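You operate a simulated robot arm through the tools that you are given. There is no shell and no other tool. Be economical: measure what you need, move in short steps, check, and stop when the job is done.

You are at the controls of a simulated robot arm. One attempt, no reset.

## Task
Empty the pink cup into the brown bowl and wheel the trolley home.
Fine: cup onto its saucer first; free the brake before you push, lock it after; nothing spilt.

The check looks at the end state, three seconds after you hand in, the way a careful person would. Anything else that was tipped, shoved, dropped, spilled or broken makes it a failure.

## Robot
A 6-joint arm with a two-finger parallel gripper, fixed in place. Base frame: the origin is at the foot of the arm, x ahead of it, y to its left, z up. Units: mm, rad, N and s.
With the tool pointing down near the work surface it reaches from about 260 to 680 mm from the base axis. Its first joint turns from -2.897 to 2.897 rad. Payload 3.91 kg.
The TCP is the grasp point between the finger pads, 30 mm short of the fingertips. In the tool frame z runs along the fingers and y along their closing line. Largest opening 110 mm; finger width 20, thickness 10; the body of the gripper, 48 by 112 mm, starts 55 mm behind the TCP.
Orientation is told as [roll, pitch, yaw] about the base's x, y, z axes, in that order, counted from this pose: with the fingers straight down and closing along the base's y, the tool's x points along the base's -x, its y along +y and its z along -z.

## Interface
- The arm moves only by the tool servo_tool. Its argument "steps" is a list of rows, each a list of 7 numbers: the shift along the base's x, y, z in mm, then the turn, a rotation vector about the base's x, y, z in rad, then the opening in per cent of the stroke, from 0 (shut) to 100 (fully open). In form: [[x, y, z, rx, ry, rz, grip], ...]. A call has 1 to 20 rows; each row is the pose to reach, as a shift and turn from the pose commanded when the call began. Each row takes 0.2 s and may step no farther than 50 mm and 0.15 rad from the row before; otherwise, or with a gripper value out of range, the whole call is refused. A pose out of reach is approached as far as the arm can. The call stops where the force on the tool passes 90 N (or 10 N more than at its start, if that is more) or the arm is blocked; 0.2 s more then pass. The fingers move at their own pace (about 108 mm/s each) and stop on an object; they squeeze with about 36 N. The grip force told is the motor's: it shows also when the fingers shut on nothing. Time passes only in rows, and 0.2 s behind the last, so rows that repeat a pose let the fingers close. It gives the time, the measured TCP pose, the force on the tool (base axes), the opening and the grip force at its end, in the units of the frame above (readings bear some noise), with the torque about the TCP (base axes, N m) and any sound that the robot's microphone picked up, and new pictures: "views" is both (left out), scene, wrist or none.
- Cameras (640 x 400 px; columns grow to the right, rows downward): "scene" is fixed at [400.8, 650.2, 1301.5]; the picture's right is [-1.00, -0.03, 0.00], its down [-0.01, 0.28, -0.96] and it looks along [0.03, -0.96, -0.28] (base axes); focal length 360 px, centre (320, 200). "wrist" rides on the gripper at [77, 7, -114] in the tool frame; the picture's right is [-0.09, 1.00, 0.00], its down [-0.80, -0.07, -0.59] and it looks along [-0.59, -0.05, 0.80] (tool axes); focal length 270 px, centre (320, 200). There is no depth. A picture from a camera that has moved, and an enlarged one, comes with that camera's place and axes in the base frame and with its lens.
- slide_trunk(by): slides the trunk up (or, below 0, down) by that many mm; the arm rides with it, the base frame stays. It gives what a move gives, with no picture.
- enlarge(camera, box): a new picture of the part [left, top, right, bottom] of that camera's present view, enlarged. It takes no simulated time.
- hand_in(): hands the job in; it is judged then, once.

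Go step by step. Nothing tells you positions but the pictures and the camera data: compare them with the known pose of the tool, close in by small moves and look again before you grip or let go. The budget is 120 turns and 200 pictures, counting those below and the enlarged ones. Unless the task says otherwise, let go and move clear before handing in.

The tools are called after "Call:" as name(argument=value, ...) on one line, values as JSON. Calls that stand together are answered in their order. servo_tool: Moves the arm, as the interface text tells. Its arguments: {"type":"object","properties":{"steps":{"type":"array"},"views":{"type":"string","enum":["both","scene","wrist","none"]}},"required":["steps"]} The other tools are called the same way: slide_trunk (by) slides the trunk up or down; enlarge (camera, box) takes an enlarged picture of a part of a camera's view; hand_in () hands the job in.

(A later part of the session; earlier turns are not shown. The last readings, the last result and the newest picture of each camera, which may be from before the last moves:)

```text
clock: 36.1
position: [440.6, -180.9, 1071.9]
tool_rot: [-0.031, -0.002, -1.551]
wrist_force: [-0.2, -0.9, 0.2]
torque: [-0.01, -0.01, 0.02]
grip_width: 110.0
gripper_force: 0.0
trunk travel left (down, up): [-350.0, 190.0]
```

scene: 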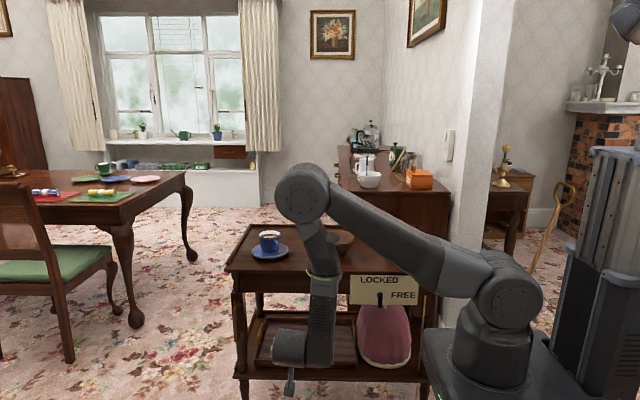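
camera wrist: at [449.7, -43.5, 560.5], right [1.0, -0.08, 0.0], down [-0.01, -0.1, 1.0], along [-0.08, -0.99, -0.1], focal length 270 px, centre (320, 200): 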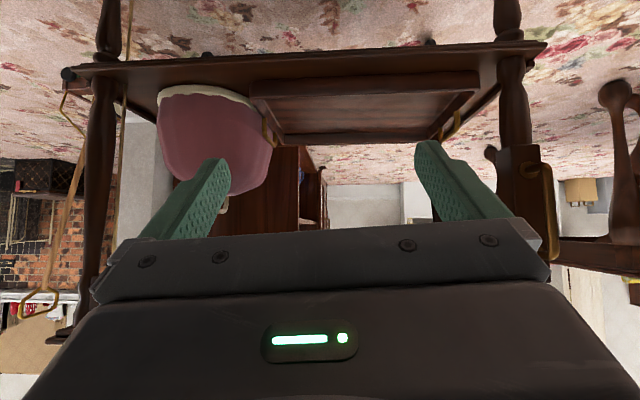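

Call:
servo_tool(steps=[[0, 0, 0, 0, 0, 0.15, 100], [0, 0, 0, 0, 0, 0.3, 100], [0, 0, 0, 0, 0, 0.45, 100], [0, 0, 0, 0, 0, 0.6, 100], [0, 0, 0, 0, 0, 0.75, 100], [0, 0, 0, 0, 0, 0.9, 100], [0, 0, 0, 0, 0, 1.05, 100], [0, 0, 0, 0, 0, 1.2, 100], [0, 0, 0, 0, 0, 1.35, 100], [0, 0, 0, 0, 0, 1.5, 100], [-20, -20, 0, 0, 0, 1.65, 100], [-50, -40, 0, 0, 0, 1.8, 100], [-80, -60, 0, 0, 0, 1.95, 100], [-110, -80, 0, 0, 0, 2.1, 100], [-140, -100, 0, 0, 0, 2.25, 100], [-170, -120, 0, 0, 0, 2.4, 100], [-200, -145, 0, 0, 0, 2.55, 100], [-230, -170, 0, 0, 0, 2.7, 100], [-255, -200, 0, 0, 0, 2.85, 100], [-280, -230, 0, 0, 0, 3.0, 100]], views="none")

Call:
servo_tool(steps=[[0, -40, 0, 0, 0, 0.12, 100], [0, -80, 0, 0, 0, 0.12, 100], [0, -125, 0, 0, 0, 0.12, 100]], views="both")

```text
clock: 40.3
position: [161.2, -411.0, 1072.0]
tool_rot: [-0.033, -0.001, 1.449]
wrist_force: [-0.1, -0.8, 0.8]
torque: [-0.02, 0.02, 0.03]
grip_width: 109.7
gripper_force: 0.1
trunk travel left (down, up): [-350.0, 190.0]
```

```text
clock: 41.1
position: [162.5, -538.2, 1072.0]
tool_rot: [-0.031, -0.001, 1.571]
wrist_force: [0.0, 0.4, -0.2]
torque: [-0.01, 0.03, -0.02]
grip_width: 109.9
gripper_force: 0.2
trunk travel left (down, up): [-350.0, 190.0]
camera wrist: at [151.3, -614.5, 1186.4], right [-1.0, 0.09, -0.03], down [0.05, 0.8, 0.6], along [0.08, 0.59, -0.8], focal length 270 px, centre (320, 200)
```

scene: 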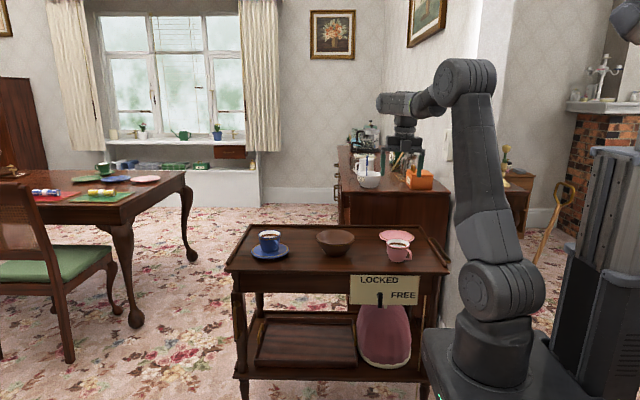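
wrist: 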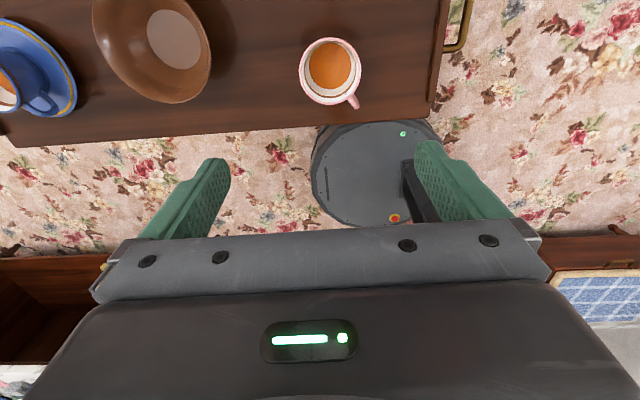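

The cup rim centre comes out at (157,-540). I rotate the tool a little so that the pouring lip misses the handle, level it, and descend to just above the rim.

Call:
servo_tool(steps=[[-1, 0, -40, 0.03, 0, -0.12, 100], [-2, 0, -80, 0.03, 0, -0.25, 100], [-3, -1, -120, 0.03, 0, -0.25, 100], [-4, -1, -160, 0.03, 0, -0.25, 100], [-5, -2, -200, 0.03, 0, -0.25, 100]], views="both")

Call:
enlarge(camera="wrist", box=[200, 0, 440, 150])

Call:
enlarge(camera="scene", box=[340, 180, 460, 280])

```text
clock: 42.3
position: [154.9, -539.6, 870.8]
tool_rot: [-0.028, -0.032, 1.32]
wrist_force: [-0.4, -0.1, 0.1]
torque: [-0.02, 0.03, -0.02]
grip_width: 109.9
gripper_force: 0.1
trunk travel left (down, up): [-350.0, 190.0]
camera wrist: at [125.5, -614.0, 982.5], right [-0.94, 0.33, -0.02], down [0.25, 0.74, 0.62], along [0.23, 0.58, -0.78], focal length 270 px, centre (320, 200)
```

scene: 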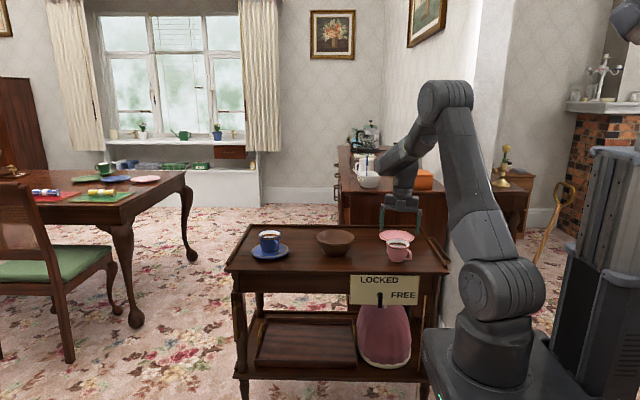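
wrist: 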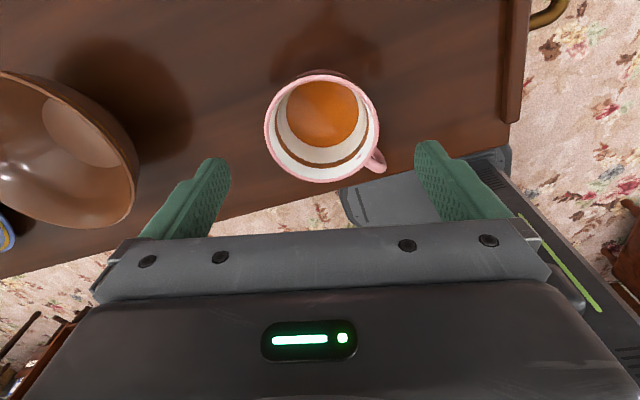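

```text
2.67 times, centred on (320, 75) of wrist
camera zoom: at [125.5, -614.0, 982.5], right [-0.94, 0.33, -0.02], down [0.25, 0.74, 0.62], along [0.23, 0.58, -0.78], focal length 721 px, centre (320, 533)
```

zoom: 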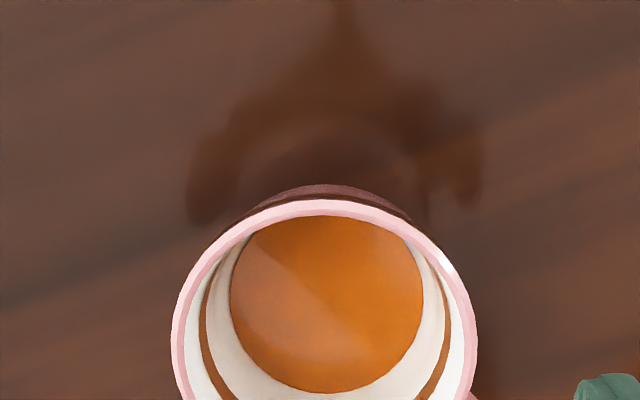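

```text
4.00 times, centred on (400, 230) of scene
camera zoom: at [400.8, 650.2, 1301.5], right [-1.0, -0.03, 0.0], down [-0.01, 0.28, -0.96], along [0.03, -0.96, -0.28], focal length 1438 px, centre (0, 80)
```

zoom: 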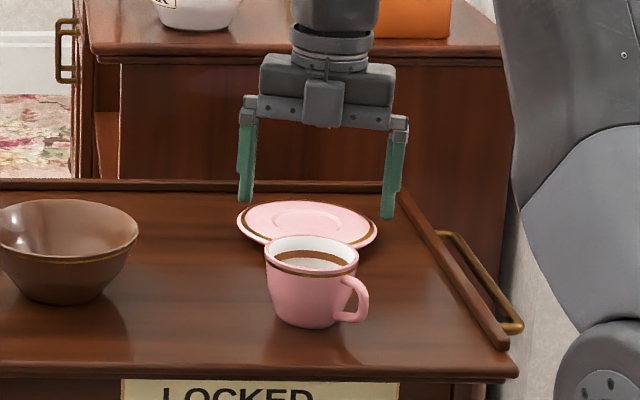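

Centring is good (TCP 155,-540 against cup 156,-540). I correct the slight tilt and descend around the cup in steps.

Call:
servo_tool(steps=[[0.5, 0, -30, -0.024, 0.035, 0, 100], [1, 0, -60, -0.024, 0.035, 0, 100], [1, 0, -80, -0.024, 0.035, 0, 100], [1, 0, -94, -0.024, 0.035, 0, 100]], views="both")

Call:
enlarge(camera="scene", box=[360, 200, 440, 280])

```text
clock: 43.3
position: [157.7, -538.2, 777.2]
tool_rot: [0.0, 0.001, 1.318]
wrist_force: [0.5, -0.7, -0.2]
torque: [0.01, -0.01, 0.0]
grip_width: 109.9
gripper_force: 0.0
trunk travel left (down, up): [-350.0, 190.0]
camera wrist: at [130.9, -610.7, 891.8], right [-0.94, 0.33, 0.0], down [0.27, 0.76, 0.59], along [0.2, 0.56, -0.8], focal length 270 px, centre (320, 200)
```

scene: 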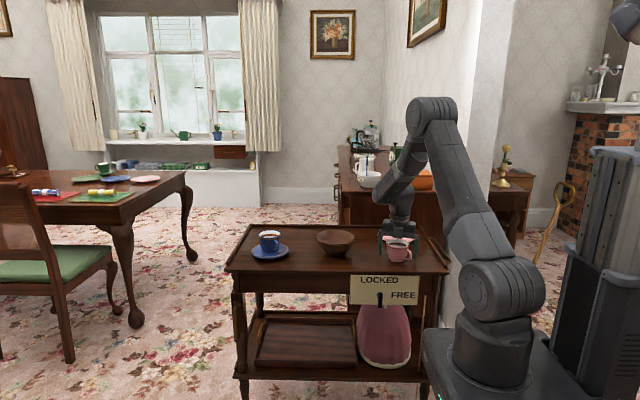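
wrist: 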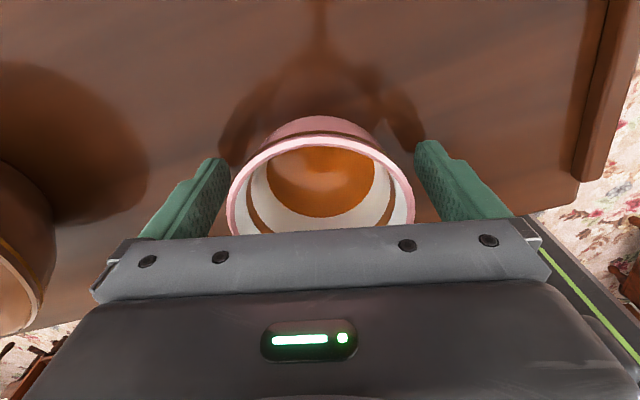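

```text
5.00 times, centred on (400, 240) of scene
camera zoom: at [400.8, 650.2, 1301.5], right [-1.0, -0.03, 0.0], down [-0.01, 0.28, -0.96], along [0.03, -0.96, -0.28], focal length 1798 px, centre (-80, 0)
```

zoom: 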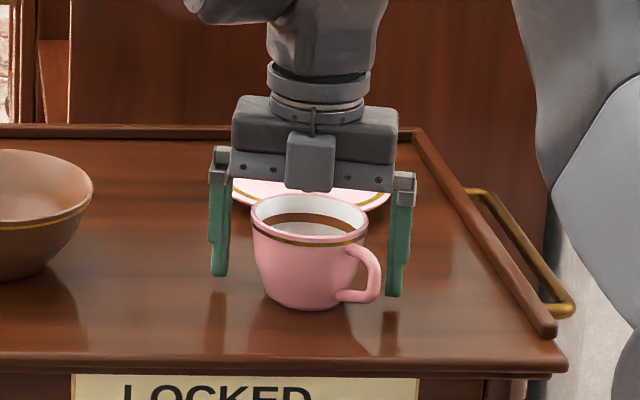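

The cup sits between the pads and the handle is clear of the finger. Closing now.

Call:
servo_tool(steps=[[0, 0, 0, 0, 0, 0, 85], [0, 0, 0, 0, 0, 0, 75], [0, 0, 0, 0, 0, 0, 65], [0, 0, 0, 0, 0, 0, 55], [0, 0, 0, 0, 0, 0, 50], [0, 0, 0, 0, 0, 0, 50]], views="both")

Call:
enlarge(camera="scene", box=[360, 200, 440, 280])

```text
clock: 44.7
position: [157.8, -538.4, 777.2]
tool_rot: [-0.002, 0.0, 1.319]
wrist_force: [-0.3, 0.4, -0.1]
torque: [0.02, -0.06, -0.02]
grip_width: 80.9
gripper_force: 35.6
trunk travel left (down, up): [-350.0, 190.0]
camera wrist: at [130.9, -610.7, 892.0], right [-0.94, 0.33, 0.0], down [0.27, 0.76, 0.59], along [0.2, 0.56, -0.8], focal length 270 px, centre (320, 200)
```

scene: 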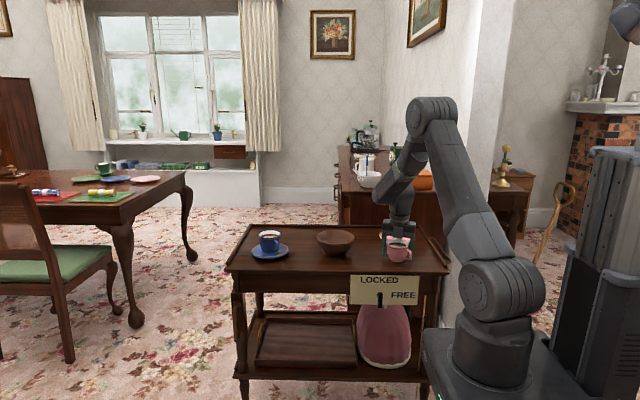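
wrist: 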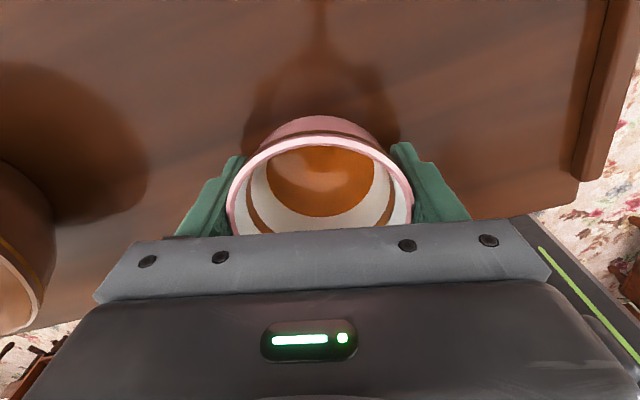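

```text
5.00 times, centred on (400, 240) of scene
camera zoom: at [400.8, 650.2, 1301.5], right [-1.0, -0.03, 0.0], down [-0.01, 0.28, -0.96], along [0.03, -0.96, -0.28], focal length 1798 px, centre (-80, 0)
```

zoom: 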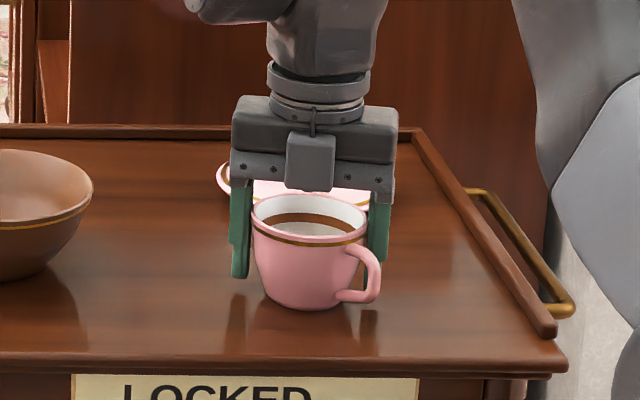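

Gripped at 80.9 mm with 36 N. Lifting gently and checking how it hangs.

Call:
servo_tool(steps=[[0, 0, 5, 0, 0, 0, 40], [0, 0, 12, 0, 0, 0, 40], [0, 0, 22, 0, 0, 0, 40], [0, 0, 40, 0, 0, 0, 40], [0, 0, 60, 0, 0, 0, 40], [0, 0, 85, 0, 0, 0, 40], [0, 0, 110, 0, 0, 0, 40], [0, 0, 130, 0, 0, 0, 40]], views="both")

Call:
enlarge(camera="scene", box=[320, 160, 440, 260])

```text
clock: 46.5
position: [157.2, -537.8, 907.8]
tool_rot: [-0.002, 0.0, 1.32]
wrist_force: [0.9, 0.1, -2.5]
torque: [0.02, -0.01, 0.0]
grip_width: 80.4
gripper_force: 35.6
trunk travel left (down, up): [-350.0, 190.0]
camera wrist: at [131.0, -610.9, 1022.2], right [-0.94, 0.33, 0.0], down [0.27, 0.76, 0.59], along [0.2, 0.56, -0.8], focal length 270 px, centre (320, 200)
```

scene: 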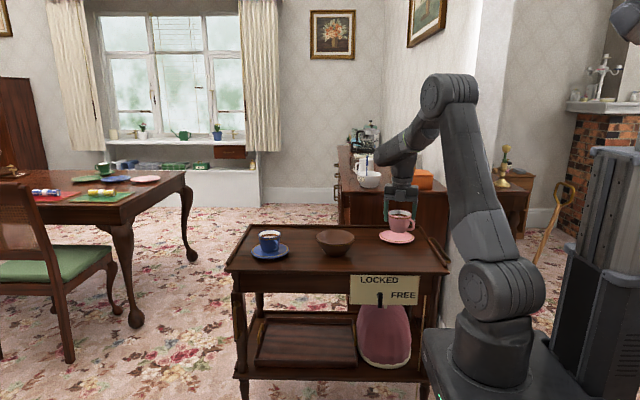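
wrist: 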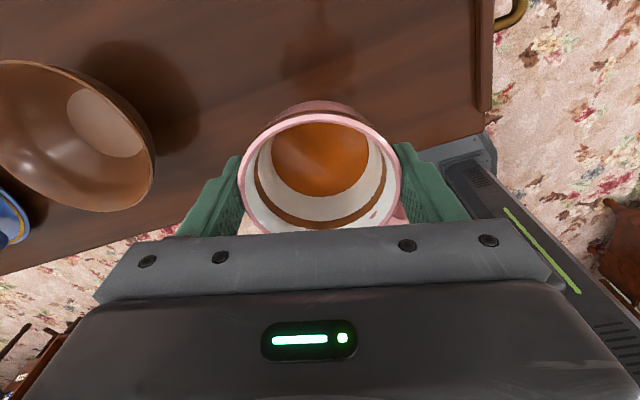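

```text
4.00 times, centred on (380, 210) of scene
camera zoom: at [400.8, 650.2, 1301.5], right [-1.0, -0.03, 0.0], down [-0.01, 0.28, -0.96], along [0.03, -0.96, -0.28], focal length 1438 px, centre (80, 160)
```

zoom: 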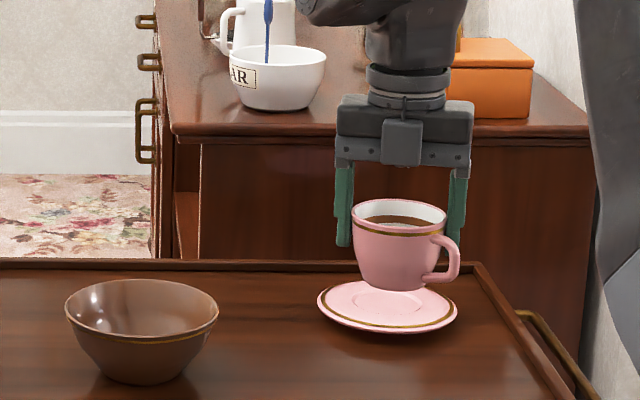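

The cup seems to have slipped down about 20 mm in the grip. I'll wait briefly and check whether it is still slipping.

Call:
servo_tool(steps=[[0, 0, 0, 0, 0, 0, 20], [0, 0, 0, 0, 0, 0, 0], [0, 0, 0, 0, 0, 0, 0]], views="wrist")

Call:
enlarge(camera="scene", box=[320, 160, 440, 260])

```text
clock: 47.3
position: [158.1, -538.7, 907.9]
tool_rot: [0.0, 0.001, 1.319]
wrist_force: [-0.5, -0.6, -1.7]
torque: [0.04, -0.01, 0.0]
grip_width: 80.6
gripper_force: 35.9
trunk travel left (down, up): [-350.0, 190.0]
camera wrist: at [131.0, -611.0, 1021.7], right [-0.94, 0.33, 0.0], down [0.27, 0.76, 0.59], along [0.2, 0.56, -0.8], focal length 270 px, centre (320, 200)
```

wrist: 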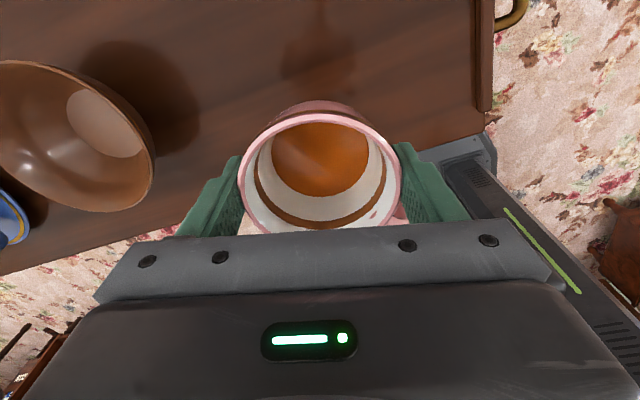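

```text
4.00 times, centred on (380, 210) of scene
camera zoom: at [400.8, 650.2, 1301.5], right [-1.0, -0.03, 0.0], down [-0.01, 0.28, -0.96], along [0.03, -0.96, -0.28], focal length 1438 px, centre (80, 160)
```

zoom: 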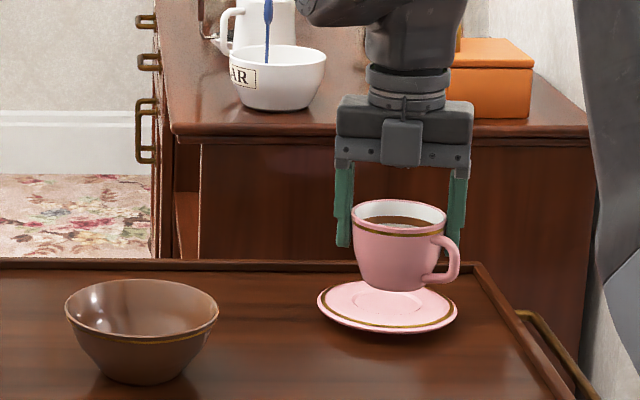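

The cup is now stable, its rim level with the TCP. I carry it smoothly to above the bowl (centre about 373,-590, rim about z 803), upright.

Call:
servo_tool(steps=[[3, -1, 0, 0, 0, 0, 0], [10, -3, 0, 0, 0, 0, 0], [22, -8, 0, 0, 0, 0, 0], [38, -14, 1, 0, 0, 0, 0], [56, -21, 2, 0, 0, 0, 0], [76, -29, 2, 0, 0, 0, 0], [96, -37, 2, 0, 0, 0, 0], [116, -45, 2, 0, 0, 0, 0], [136, -53, 2, 0, 0, 0, 0], [156, -61, 2, 0, 0, 0, 0], [174, -68, 2, 0, 0, 0, 0], [190, -74, 2, 0, 0, 0, 0], [201, -78, 2, 0, 0, 0, 0], [207, -80, 2, 0, 0, 0, 0], [209, -80, 2, 0, 0, 0, 0], [209, -80, 2, 0, 0, 0, 0]], views="both")

Call:
enlarge(camera="scene", box=[260, 160, 380, 260])

```text
clock: 50.7
position: [366.3, -618.3, 908.4]
tool_rot: [0.001, -0.001, 1.32]
wrist_force: [0.9, 0.2, -0.5]
torque: [-0.03, -0.01, -0.01]
grip_width: 80.5
gripper_force: 35.8
trunk travel left (down, up): [-350.0, 190.0]
camera wrist: at [339.9, -690.7, 1023.7], right [-0.94, 0.33, 0.0], down [0.27, 0.76, 0.59], along [0.2, 0.56, -0.8], focal length 270 px, centre (320, 200)
```

scene: 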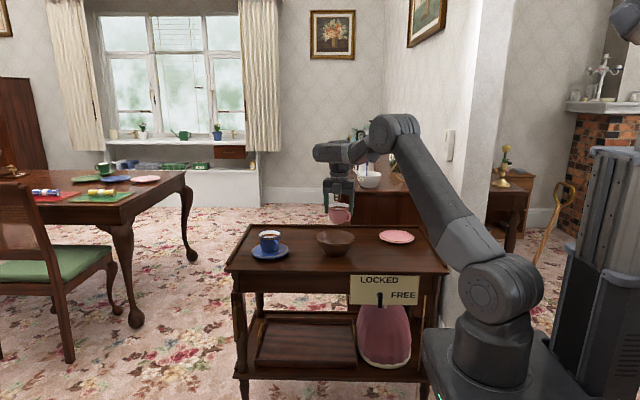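
wrist: 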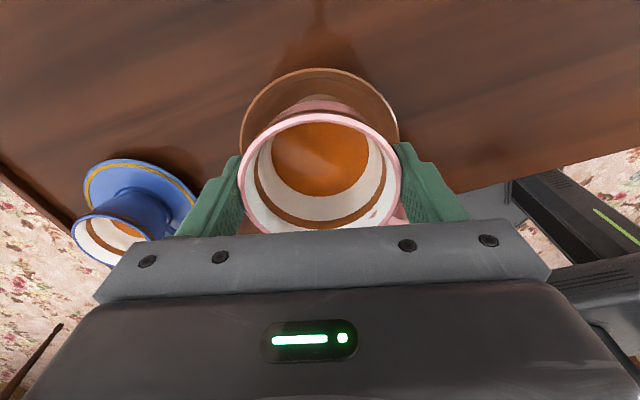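

```text
4.00 times, centred on (320, 210) of scene
camera zoom: at [400.8, 650.2, 1301.5], right [-1.0, -0.03, 0.0], down [-0.01, 0.28, -0.96], along [0.03, -0.96, -0.28], focal length 1438 px, centre (320, 160)
```

zoom: 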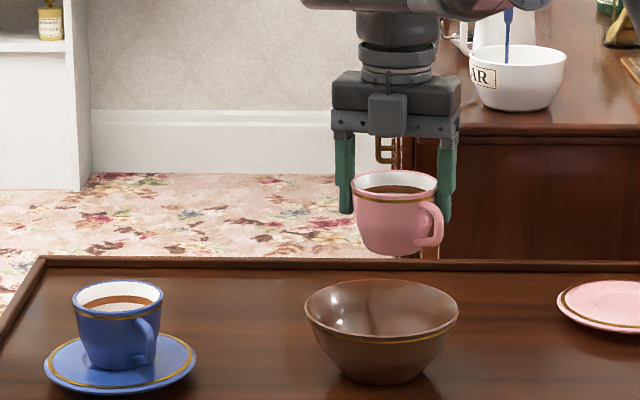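

Bowl centre is at about (371,-585), directly ahead of the lip. I test-tilt 0.4 rad, before any liquid reaches the rim, to see whether the cup holds in the grip.

Call:
servo_tool(steps=[[0, 0, 0, -0.048, 0.013, 0, 0], [0, 0, 0, -0.097, 0.025, 0, 0], [0, 0, 0, -0.145, 0.038, 0, 0], [0, 0, 0, -0.194, 0.05, 0, 0], [0, 0, 0, -0.242, 0.063, 0, 0], [0, 0, 0, -0.29, 0.075, 0, 0], [0, 0, 0, -0.339, 0.088, 0, 0], [0, 0, 0, -0.387, 0.1, 0, 0]], views="wrist")

Call:
enlarge(camera="scene", box=[260, 160, 380, 260])

```text
clock: 52.5
position: [366.2, -619.1, 910.5]
tool_rot: [0.001, 0.402, 1.321]
wrist_force: [0.6, 0.8, -1.0]
torque: [-0.01, -0.02, -0.01]
grip_width: 80.4
gripper_force: 35.8
trunk travel left (down, up): [-350.0, 190.0]
camera wrist: at [352.7, -641.8, 1045.7], right [-0.94, 0.33, -0.03], down [0.31, 0.92, 0.23], along [0.11, 0.21, -0.97], focal length 270 px, centre (320, 200)
```

wrist: 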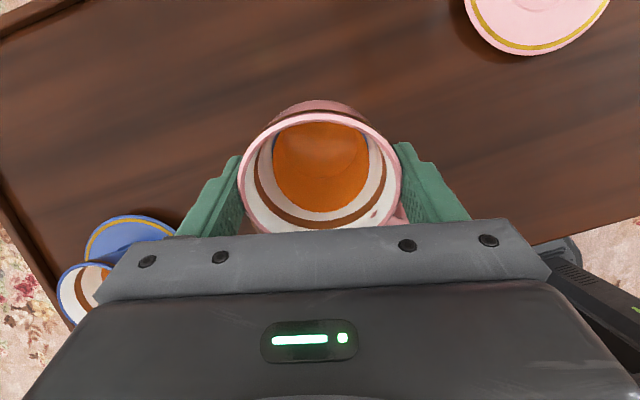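

```text
4.00 times, centred on (320, 210) of scene
camera zoom: at [400.8, 650.2, 1301.5], right [-1.0, -0.03, 0.0], down [-0.01, 0.28, -0.96], along [0.03, -0.96, -0.28], focal length 1438 px, centre (320, 160)
```

zoom: 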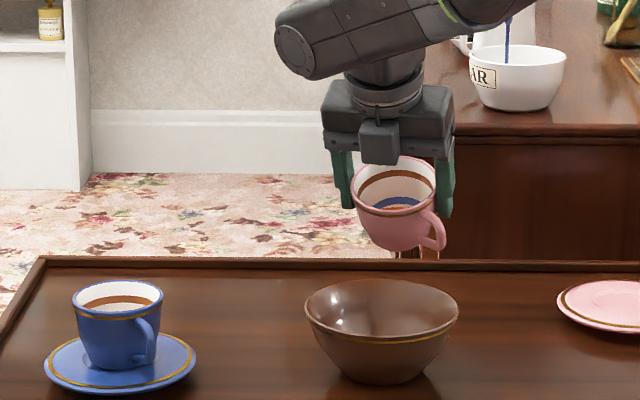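

The cup turns rigidly with the gripper. Continuing the tilt slowly over the bowl.

Call:
servo_tool(steps=[[0, 0, 0, -0.048, 0.0125, 0, 0], [0, 0, 0, -0.097, 0.025, 0, 0], [0, 0, 0, -0.145, 0.0375, 0, 0], [0, 0, 0, -0.194, 0.05, 0, 0], [0, 0, 0, -0.242, 0.0625, 0, 0], [0, 0, 0, -0.29, 0.075, 0, 0], [0, 1, 0, -0.339, 0.0875, 0, 0], [0, 2, 0, -0.387, 0.1, 0, 0], [1, 3, 0, -0.436, 0.1125, 0, 0], [1, 5, 0, -0.484, 0.125, 0, 0], [1, 5, 0, -0.484, 0.125, 0, 0], [1, 5, 0, -0.484, 0.125, 0, 0]], views="wrist")

Call:
enlarge(camera="scene", box=[260, 160, 380, 260])

```text
clock: 55.1
position: [368.8, -612.7, 910.6]
tool_rot: [0.001, 0.9, 1.321]
wrist_force: [0.3, -0.6, -2.6]
torque: [0.04, 0.01, -0.01]
grip_width: 80.2
gripper_force: 36.1
trunk travel left (down, up): [-350.0, 190.0]
camera wrist: at [371.2, -570.6, 1041.3], right [-0.95, 0.3, -0.07], down [0.31, 0.92, -0.26], along [-0.02, -0.27, -0.96], focal length 270 px, centre (320, 200)
```

wrist: 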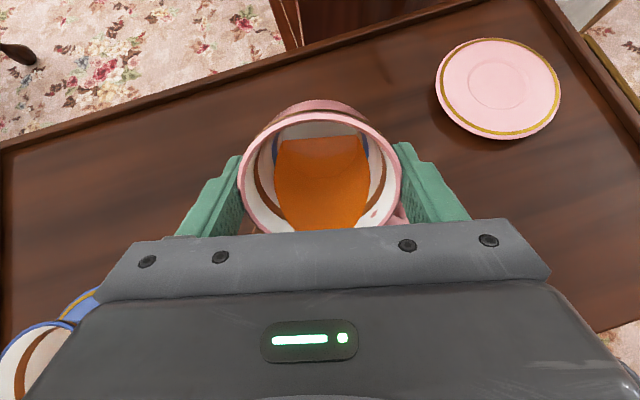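

```text
4.00 times, centred on (320, 210) of scene
camera zoom: at [400.8, 650.2, 1301.5], right [-1.0, -0.03, 0.0], down [-0.01, 0.28, -0.96], along [0.03, -0.96, -0.28], focal length 1438 px, centre (320, 160)
```

zoom: 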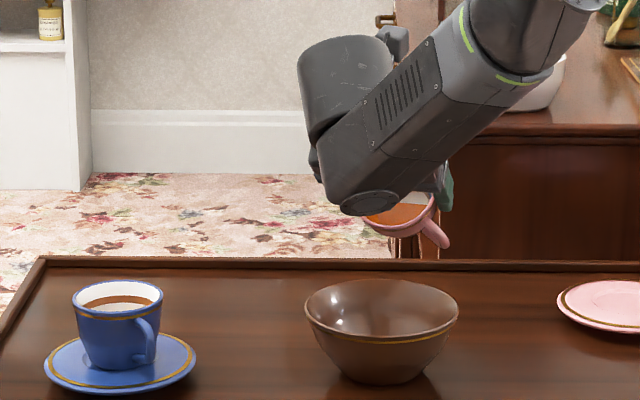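

Liquid is now near the lip and the cup is holding. Continuing to pour.

Call:
servo_tool(steps=[[0, 1, 0, -0.039, 0.01, 0, 0], [0, 2, 0, -0.077, 0.02, 0, 0], [1, 3, 0, -0.116, 0.03, 0, 0], [1, 4, 0, -0.155, 0.04, 0, 0], [1, 5, 0, -0.194, 0.05, 0, 0], [1, 6, 0, -0.232, 0.06, 0, 0], [2, 8, 0, -0.271, 0.07, 0, 0], [2, 9, 0, -0.31, 0.08, 0, 0], [3, 11, 0, -0.348, 0.09, 0, 0], [3, 13, 0, -0.387, 0.1, 0, 0], [3, 13, 0, -0.387, 0.1, 0, 0], [3, 13, 0, -0.387, 0.1, 0, 0]], views="both")

Call:
enlarge(camera="scene", box=[260, 160, 380, 260])

```text
clock: 57.7
position: [370.6, -599.8, 910.2]
tool_rot: [0.005, 1.301, 1.324]
wrist_force: [1.7, -0.4, -1.6]
torque: [0.05, -0.02, -0.01]
grip_width: 80.3
gripper_force: 35.4
trunk travel left (down, up): [-350.0, 190.0]
camera wrist: at [385.6, -511.7, 1014.9], right [-0.96, 0.27, -0.08], down [0.26, 0.74, -0.61], along [-0.1, -0.61, -0.79], focal length 270 px, centre (320, 200)
```

scene: 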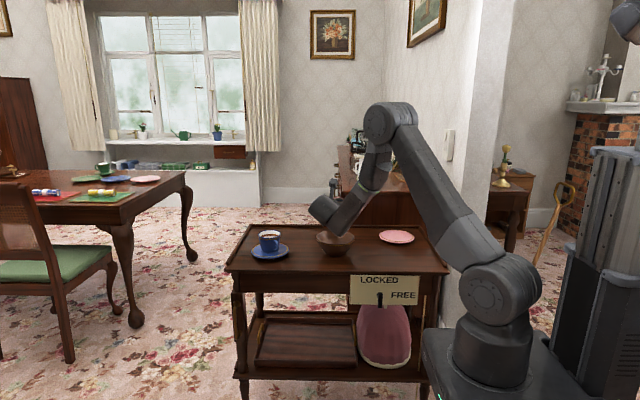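
wrist: 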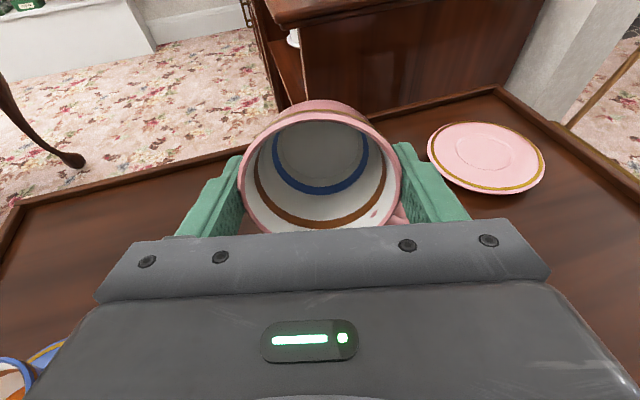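

```text
4.00 times, centred on (320, 210) of scene
camera zoom: at [400.8, 650.2, 1301.5], right [-1.0, -0.03, 0.0], down [-0.01, 0.28, -0.96], along [0.03, -0.96, -0.28], focal length 1438 px, centre (320, 160)
```

zoom: 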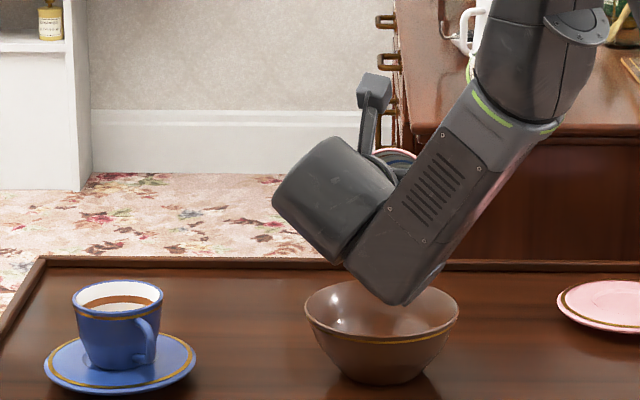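

The cup looks empty; I tilt a little more to drain it, with a small lift for wrist clearance.

Call:
servo_tool(steps=[[0, 2, 3, -0.058, 0.015, 0, 0], [1, 4, 6, -0.116, 0.03, 0, 0], [1, 6, 9, -0.174, 0.045, 0, 0], [2, 8, 12, -0.232, 0.06, 0, 0], [2, 9, 15, -0.29, 0.075, 0, 0], [3, 10, 18, -0.348, 0.09, 0, 0], [3, 10, 18, -0.348, 0.09, 0, 0], [3, 10, 18, -0.348, 0.09, 0, 0], [3, 10, 18, -0.348, 0.09, 0, 0]], views="wrist")

Call:
enlarge(camera="scene", box=[260, 160, 380, 260])

```text
clock: 59.7
position: [373.2, -589.7, 929.0]
tool_rot: [3.126, 1.483, -1.839]
wrist_force: [-0.9, 1.1, -2.2]
torque: [0.05, 0.0, 0.02]
grip_width: 80.0
gripper_force: 35.9
trunk travel left (down, up): [-350.0, 190.0]
camera wrist: at [396.4, -471.0, 994.6], right [-0.97, 0.24, -0.09], down [0.2, 0.49, -0.85], along [-0.16, -0.84, -0.52], focal length 270 px, centre (320, 200)
```

wrist: 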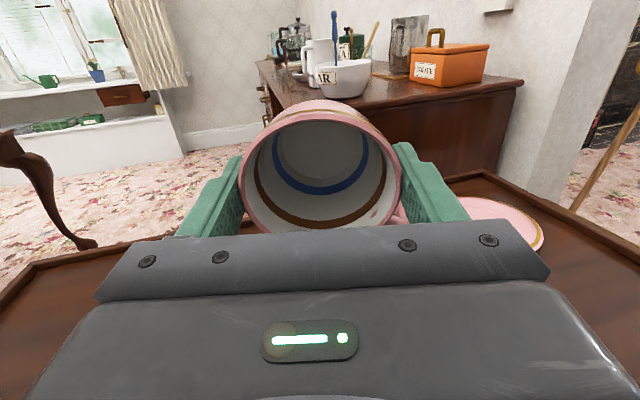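

```text
4.00 times, centred on (320, 210) of scene
camera zoom: at [400.8, 650.2, 1301.5], right [-1.0, -0.03, 0.0], down [-0.01, 0.28, -0.96], along [0.03, -0.96, -0.28], focal length 1438 px, centre (320, 160)
```

zoom: 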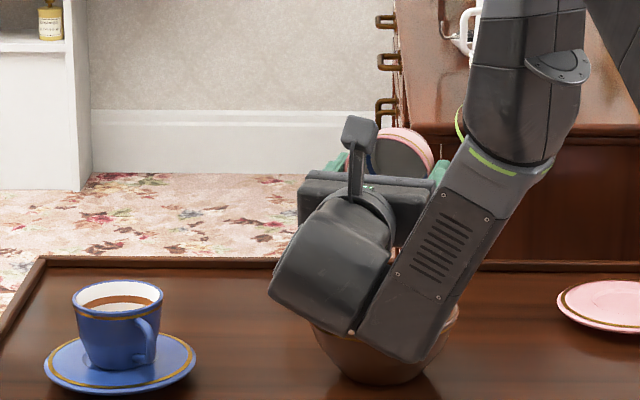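

The cup is empty. I bring it back upright over the bowl.

Call:
servo_tool(steps=[[0, -2, 0, 0.097, -0.025, 0, 0], [0, -4, 0, 0.194, -0.05, 0, 0], [0, -6, 0, 0.29, -0.075, 0, 0], [0, -8, 0, 0.387, -0.1, 0, 0], [0, -10, 0, 0.484, -0.125, 0, 0], [0, -12, 0, 0.581, -0.15, 0, 0], [0, -14, 0, 0.678, -0.175, 0, 0], [0, -16, 0, 0.774, -0.2, 0, 0], [0, -18, 0, 0.871, -0.225, 0, 0], [0, -20, 0, 0.968, -0.25, 0, 0], [0, -20, 0, 1.065, -0.275, 0, 0], [0, -20, 0, 1.162, -0.3, 0, 0], [0, -20, 0, 1.258, -0.325, 0, 0], [0, -20, 0, 1.355, -0.35, 0, 0], [0, -20, 0, 1.452, -0.375, 0, 0], [0, -20, 0, 1.549, -0.4, 0, 0], [0, -20, 0, 1.6, -0.414, 0, 0]], views="both")

Call:
enlarge(camera="scene", box=[260, 160, 440, 280])

```text
clock: 63.3
position: [374.4, -611.5, 927.1]
tool_rot: [0.0, 0.005, 1.319]
wrist_force: [0.1, -0.1, -1.0]
torque: [-0.02, -0.05, 0.01]
grip_width: 80.2
gripper_force: 35.0
trunk travel left (down, up): [-350.0, 190.0]
camera wrist: at [347.2, -682.1, 1042.5], right [-0.94, 0.33, 0.0], down [0.27, 0.76, 0.59], along [0.2, 0.56, -0.81], focal length 270 px, centre (320, 200)
```

scene: 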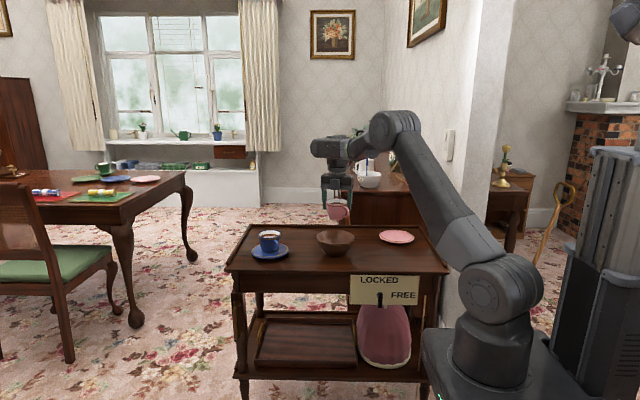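
wrist: 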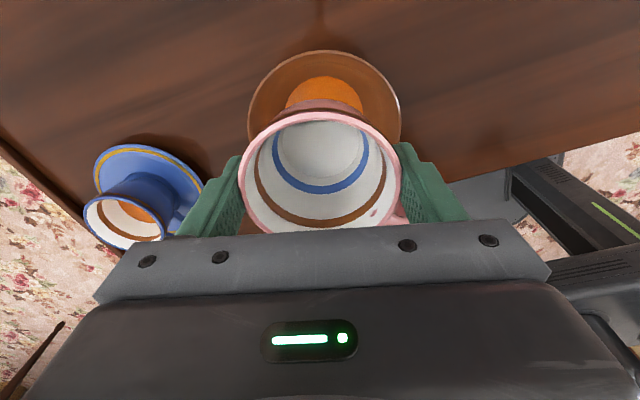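

```text
3.33 times, centred on (350, 220) of scene
camera zoom: at [400.8, 650.2, 1301.5], right [-1.0, -0.03, 0.0], down [-0.01, 0.28, -0.96], along [0.03, -0.96, -0.28], focal length 1199 px, centre (220, 133)
```

zoom: 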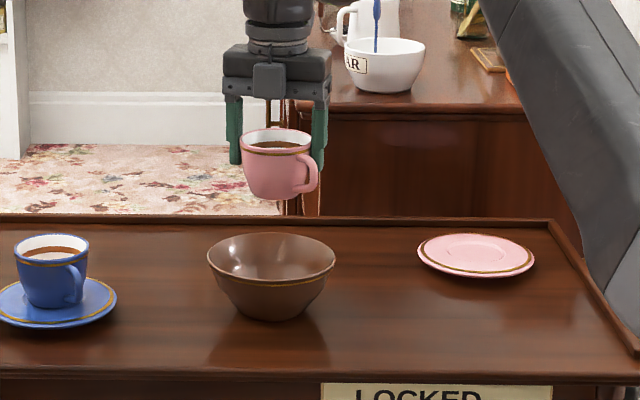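

The tea is in the bowl and the cup is empty. Now I carry the cup toward the saucer at about (122,-718), stopping short to measure.

Call:
servo_tool(steps=[[-25, 0, 0, 0, 0, 0, 0], [-60, -2, 0, 0, 0, 0, 0], [-100, -6, 0, 0, 0, 0, 0], [-140, -12, 0, 0, 0, 0, 0], [-180, -20, 0, 0, 0, 0, 0], [-215, -30, 0, 0, 0, 0, 0], [-240, -45, 0, 0, 0, 0, 0], [-250, -60, 0, 0, 0, 0, 0], [-252, -70, 0, 0, 0, 0, 0]], views="both")

Call:
enlarge(camera="scene", box=[340, 160, 460, 260])

```text
clock: 65.3
position: [122.5, -679.7, 927.7]
tool_rot: [0.0, 0.006, 1.319]
wrist_force: [-0.2, 0.0, -1.9]
torque: [0.01, 0.04, -0.02]
grip_width: 80.3
gripper_force: 36.1
trunk travel left (down, up): [-350.0, 190.0]
camera wrist: at [94.9, -752.7, 1042.3], right [-0.94, 0.33, 0.0], down [0.27, 0.76, 0.59], along [0.2, 0.56, -0.81], focal length 270 px, centre (320, 200)
```

scene: 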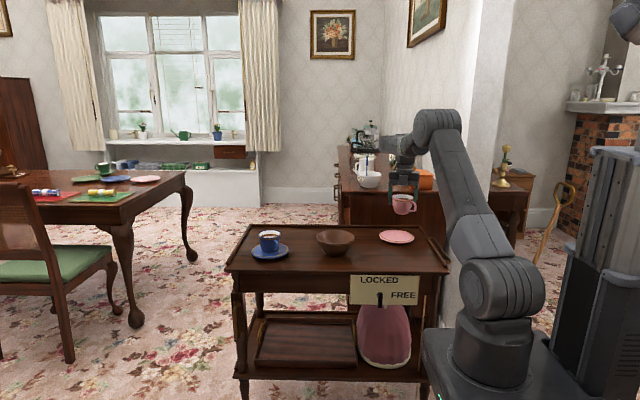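
wrist: 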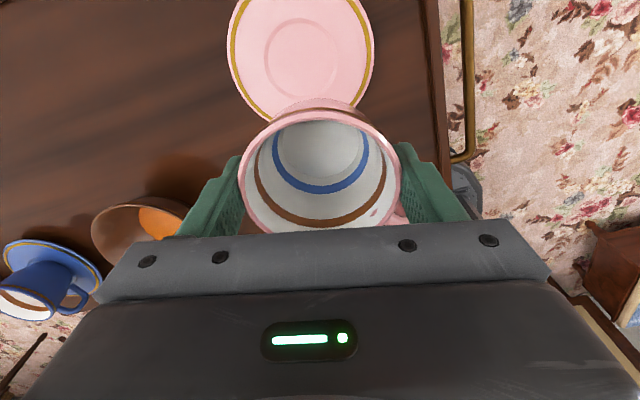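

```text
4.00 times, centred on (400, 210) of scene
camera zoom: at [400.8, 650.2, 1301.5], right [-1.0, -0.03, 0.0], down [-0.01, 0.28, -0.96], along [0.03, -0.96, -0.28], focal length 1438 px, centre (0, 160)
```

zoom: 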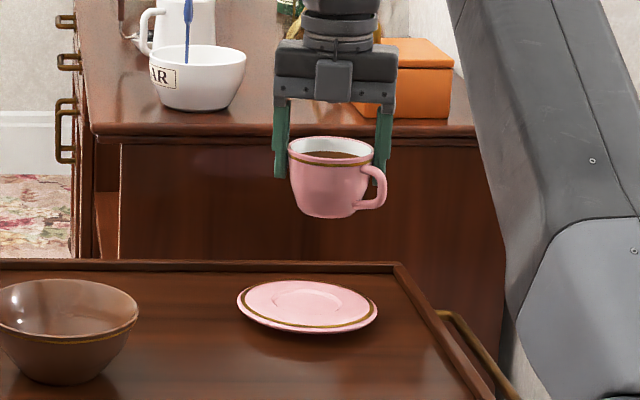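

Saucer centre measured at (126.5,-717). Moving above it and lowering part way.

Call:
servo_tool(steps=[[2, -12, 0, 0, 0, 0, 0], [3, -25, -10, 0, 0, 0, 0], [4, -37, -30, 0, 0, 0, 0], [4, -37, -55, 0, 0, 0, 0], [4, -37, -75, 0, 0, 0, 0], [4, -37, -90, 0, 0, 0, 0]], views="both")

Call:
enlarge(camera="scene", box=[350, 190, 430, 250])

```text
clock: 66.7
position: [124.3, -719.6, 837.1]
tool_rot: [0.0, 0.006, 1.319]
wrist_force: [0.3, -0.1, -0.5]
torque: [0.02, 0.03, -0.02]
grip_width: 80.0
gripper_force: 36.1
trunk travel left (down, up): [-350.0, 190.0]
camera wrist: at [98.3, -790.6, 952.0], right [-0.94, 0.33, 0.0], down [0.27, 0.76, 0.59], along [0.2, 0.56, -0.81], focal length 270 px, centre (320, 200)
```

scene: 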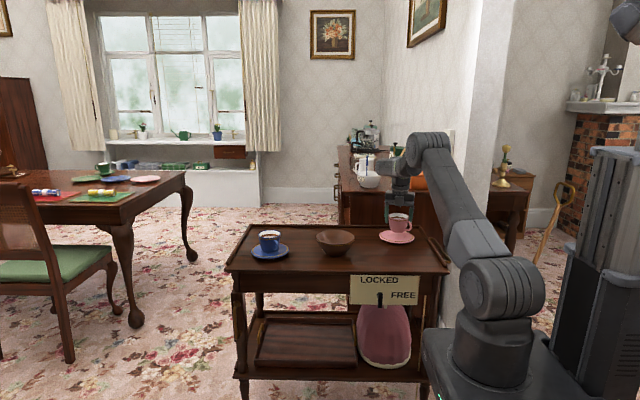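
wrist: 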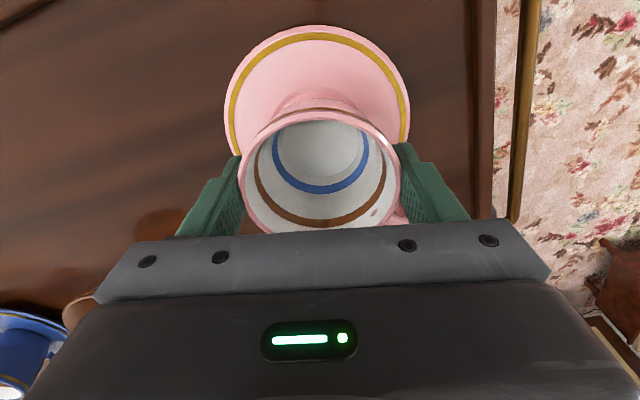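

```text
6.67 times, centred on (390, 220) of scene
camera zoom: at [400.8, 650.2, 1301.5], right [-1.0, -0.03, 0.0], down [-0.01, 0.28, -0.96], along [0.03, -0.96, -0.28], focal length 2397 px, centre (-147, 67)
```

zoom: 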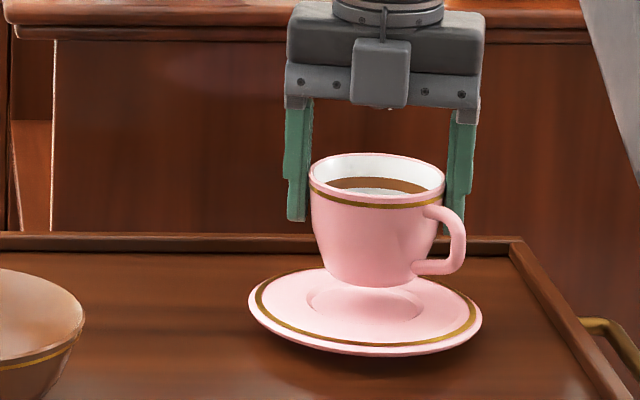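

Call:
servo_tool(steps=[[1, 1, -4, 0, 0, 0, 0], [2, 2, -8, 0, 0, 0, 0], [2, 2, -12, 0, 0, 0, 0], [2, 2, -14, 0, 0, 0, 0]], views="none")

Call:
enlarge(camera="scene", box=[350, 190, 430, 250])

```text
clock: 67.7
position: [128.2, -715.6, 823.8]
tool_rot: [0.0, 0.008, 1.319]
wrist_force: [-1.0, -0.6, -1.9]
torque: [0.0, -0.01, 0.04]
grip_width: 80.2
gripper_force: 36.6
trunk travel left (down, up): [-350.0, 190.0]
```

```text
6.67 times, centred on (390, 220) of scene
camera zoom: at [400.8, 650.2, 1301.5], right [-1.0, -0.03, 0.0], down [-0.01, 0.28, -0.96], along [0.03, -0.96, -0.28], focal length 2397 px, centre (-147, 67)
```

zoom: 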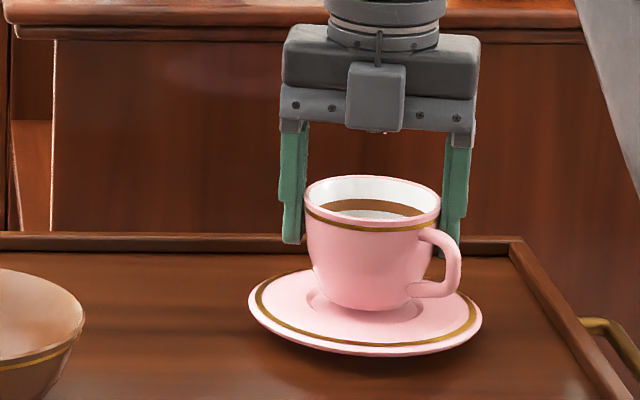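

Call:
servo_tool(steps=[[0, -1, -2, 0, 0, 0, 0], [0, -1, -4, 0, 0, 0, 0], [0, -1, -5, 0, 0, 0, 0]], views="none")

Call:
enlarge(camera="scene", box=[350, 190, 430, 250])

```text
clock: 68.5
position: [128.4, -717.1, 818.2]
tool_rot: [0.0, 0.007, 1.319]
wrist_force: [0.4, -0.3, -1.9]
torque: [-0.06, 0.01, 0.01]
grip_width: 80.2
gripper_force: 35.6
trunk travel left (down, up): [-350.0, 190.0]
```

```text
6.67 times, centred on (390, 220) of scene
camera zoom: at [400.8, 650.2, 1301.5], right [-1.0, -0.03, 0.0], down [-0.01, 0.28, -0.96], along [0.03, -0.96, -0.28], focal length 2397 px, centre (-147, 67)
```

zoom: 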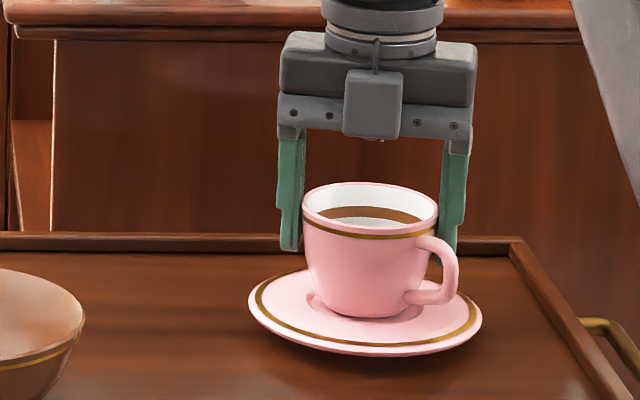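

Call:
servo_tool(steps=[[0, 0, -1, 0, 0, 0, 0], [0, 0, -2, 0, 0, 0, 0], [0, 0, -3, 0, 0, 0, 0]], views="none")

Call:
servo_tool(steps=[[0, 0, -1, 0, 0, 0, 0], [0, 0, -2, 0, 0, 0, 0]], views="none")

Call:
enlarge(camera="scene", box=[350, 190, 430, 250])

```text
clock: 69.3
position: [127.2, -717.1, 815.6]
tool_rot: [0.001, 0.008, 1.32]
wrist_force: [0.5, 0.3, 0.3]
torque: [-0.02, -0.1, 0.01]
grip_width: 80.5
gripper_force: 36.5
trunk travel left (down, up): [-350.0, 190.0]
```

```text
clock: 69.9
position: [127.1, -717.1, 815.8]
tool_rot: [0.0, 0.01, 1.319]
wrist_force: [0.0, -0.5, 11.0]
torque: [0.21, -0.22, -0.02]
grip_width: 80.1
gripper_force: 36.0
trunk travel left (down, up): [-350.0, 190.0]
```

```text
6.67 times, centred on (390, 220) of scene
camera zoom: at [400.8, 650.2, 1301.5], right [-1.0, -0.03, 0.0], down [-0.01, 0.28, -0.96], along [0.03, -0.96, -0.28], focal length 2397 px, centre (-147, 67)
```

zoom: 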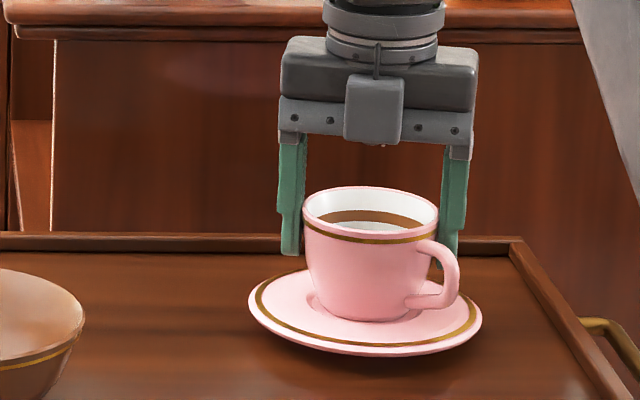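

Contact is felt (11 N), so the cup is seated in the saucer well. I relieve the load slightly, open, and rise.

Call:
servo_tool(steps=[[0, 0, 1.5, 0, 0, 0, 72], [0, 0, 1.5, 0, 0, 0, 80], [0, 0, 1.5, 0, 0, 0, 90], [0, 0, 1.5, 0, 0, 0, 100], [0, 0, 1.5, 0, 0, 0, 100], [0, 0, 1.5, 0, 0, 0, 100]], views="wrist")

Call:
enlarge(camera="scene", box=[350, 190, 430, 250])

```text
clock: 71.3
position: [126.5, -716.3, 814.5]
tool_rot: [-0.001, 0.009, 1.32]
wrist_force: [-0.5, 0.2, 0.1]
torque: [-0.01, 0.0, -0.01]
grip_width: 109.7
gripper_force: 0.0
trunk travel left (down, up): [-350.0, 190.0]
camera wrist: at [101.3, -788.4, 929.7], right [-0.94, 0.33, 0.0], down [0.27, 0.76, 0.59], along [0.2, 0.56, -0.81], focal length 270 px, centre (320, 200)
```

wrist: 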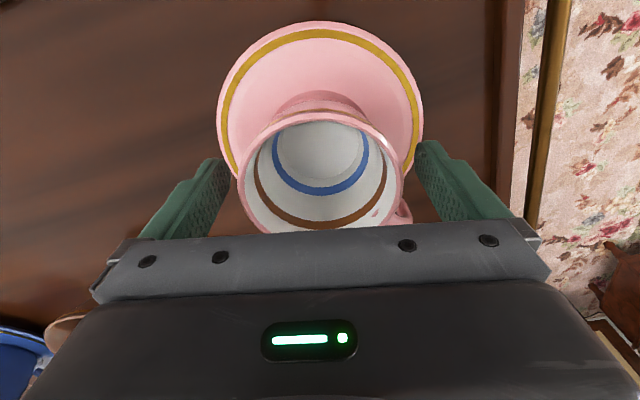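

```text
6.67 times, centred on (390, 220) of scene
camera zoom: at [400.8, 650.2, 1301.5], right [-1.0, -0.03, 0.0], down [-0.01, 0.28, -0.96], along [0.03, -0.96, -0.28], focal length 2397 px, centre (-147, 67)
```

zoom: 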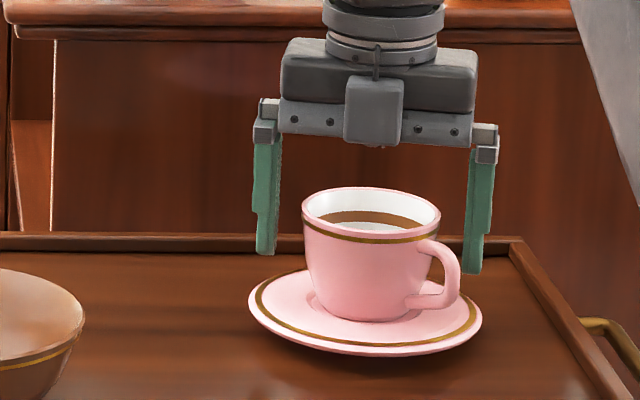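

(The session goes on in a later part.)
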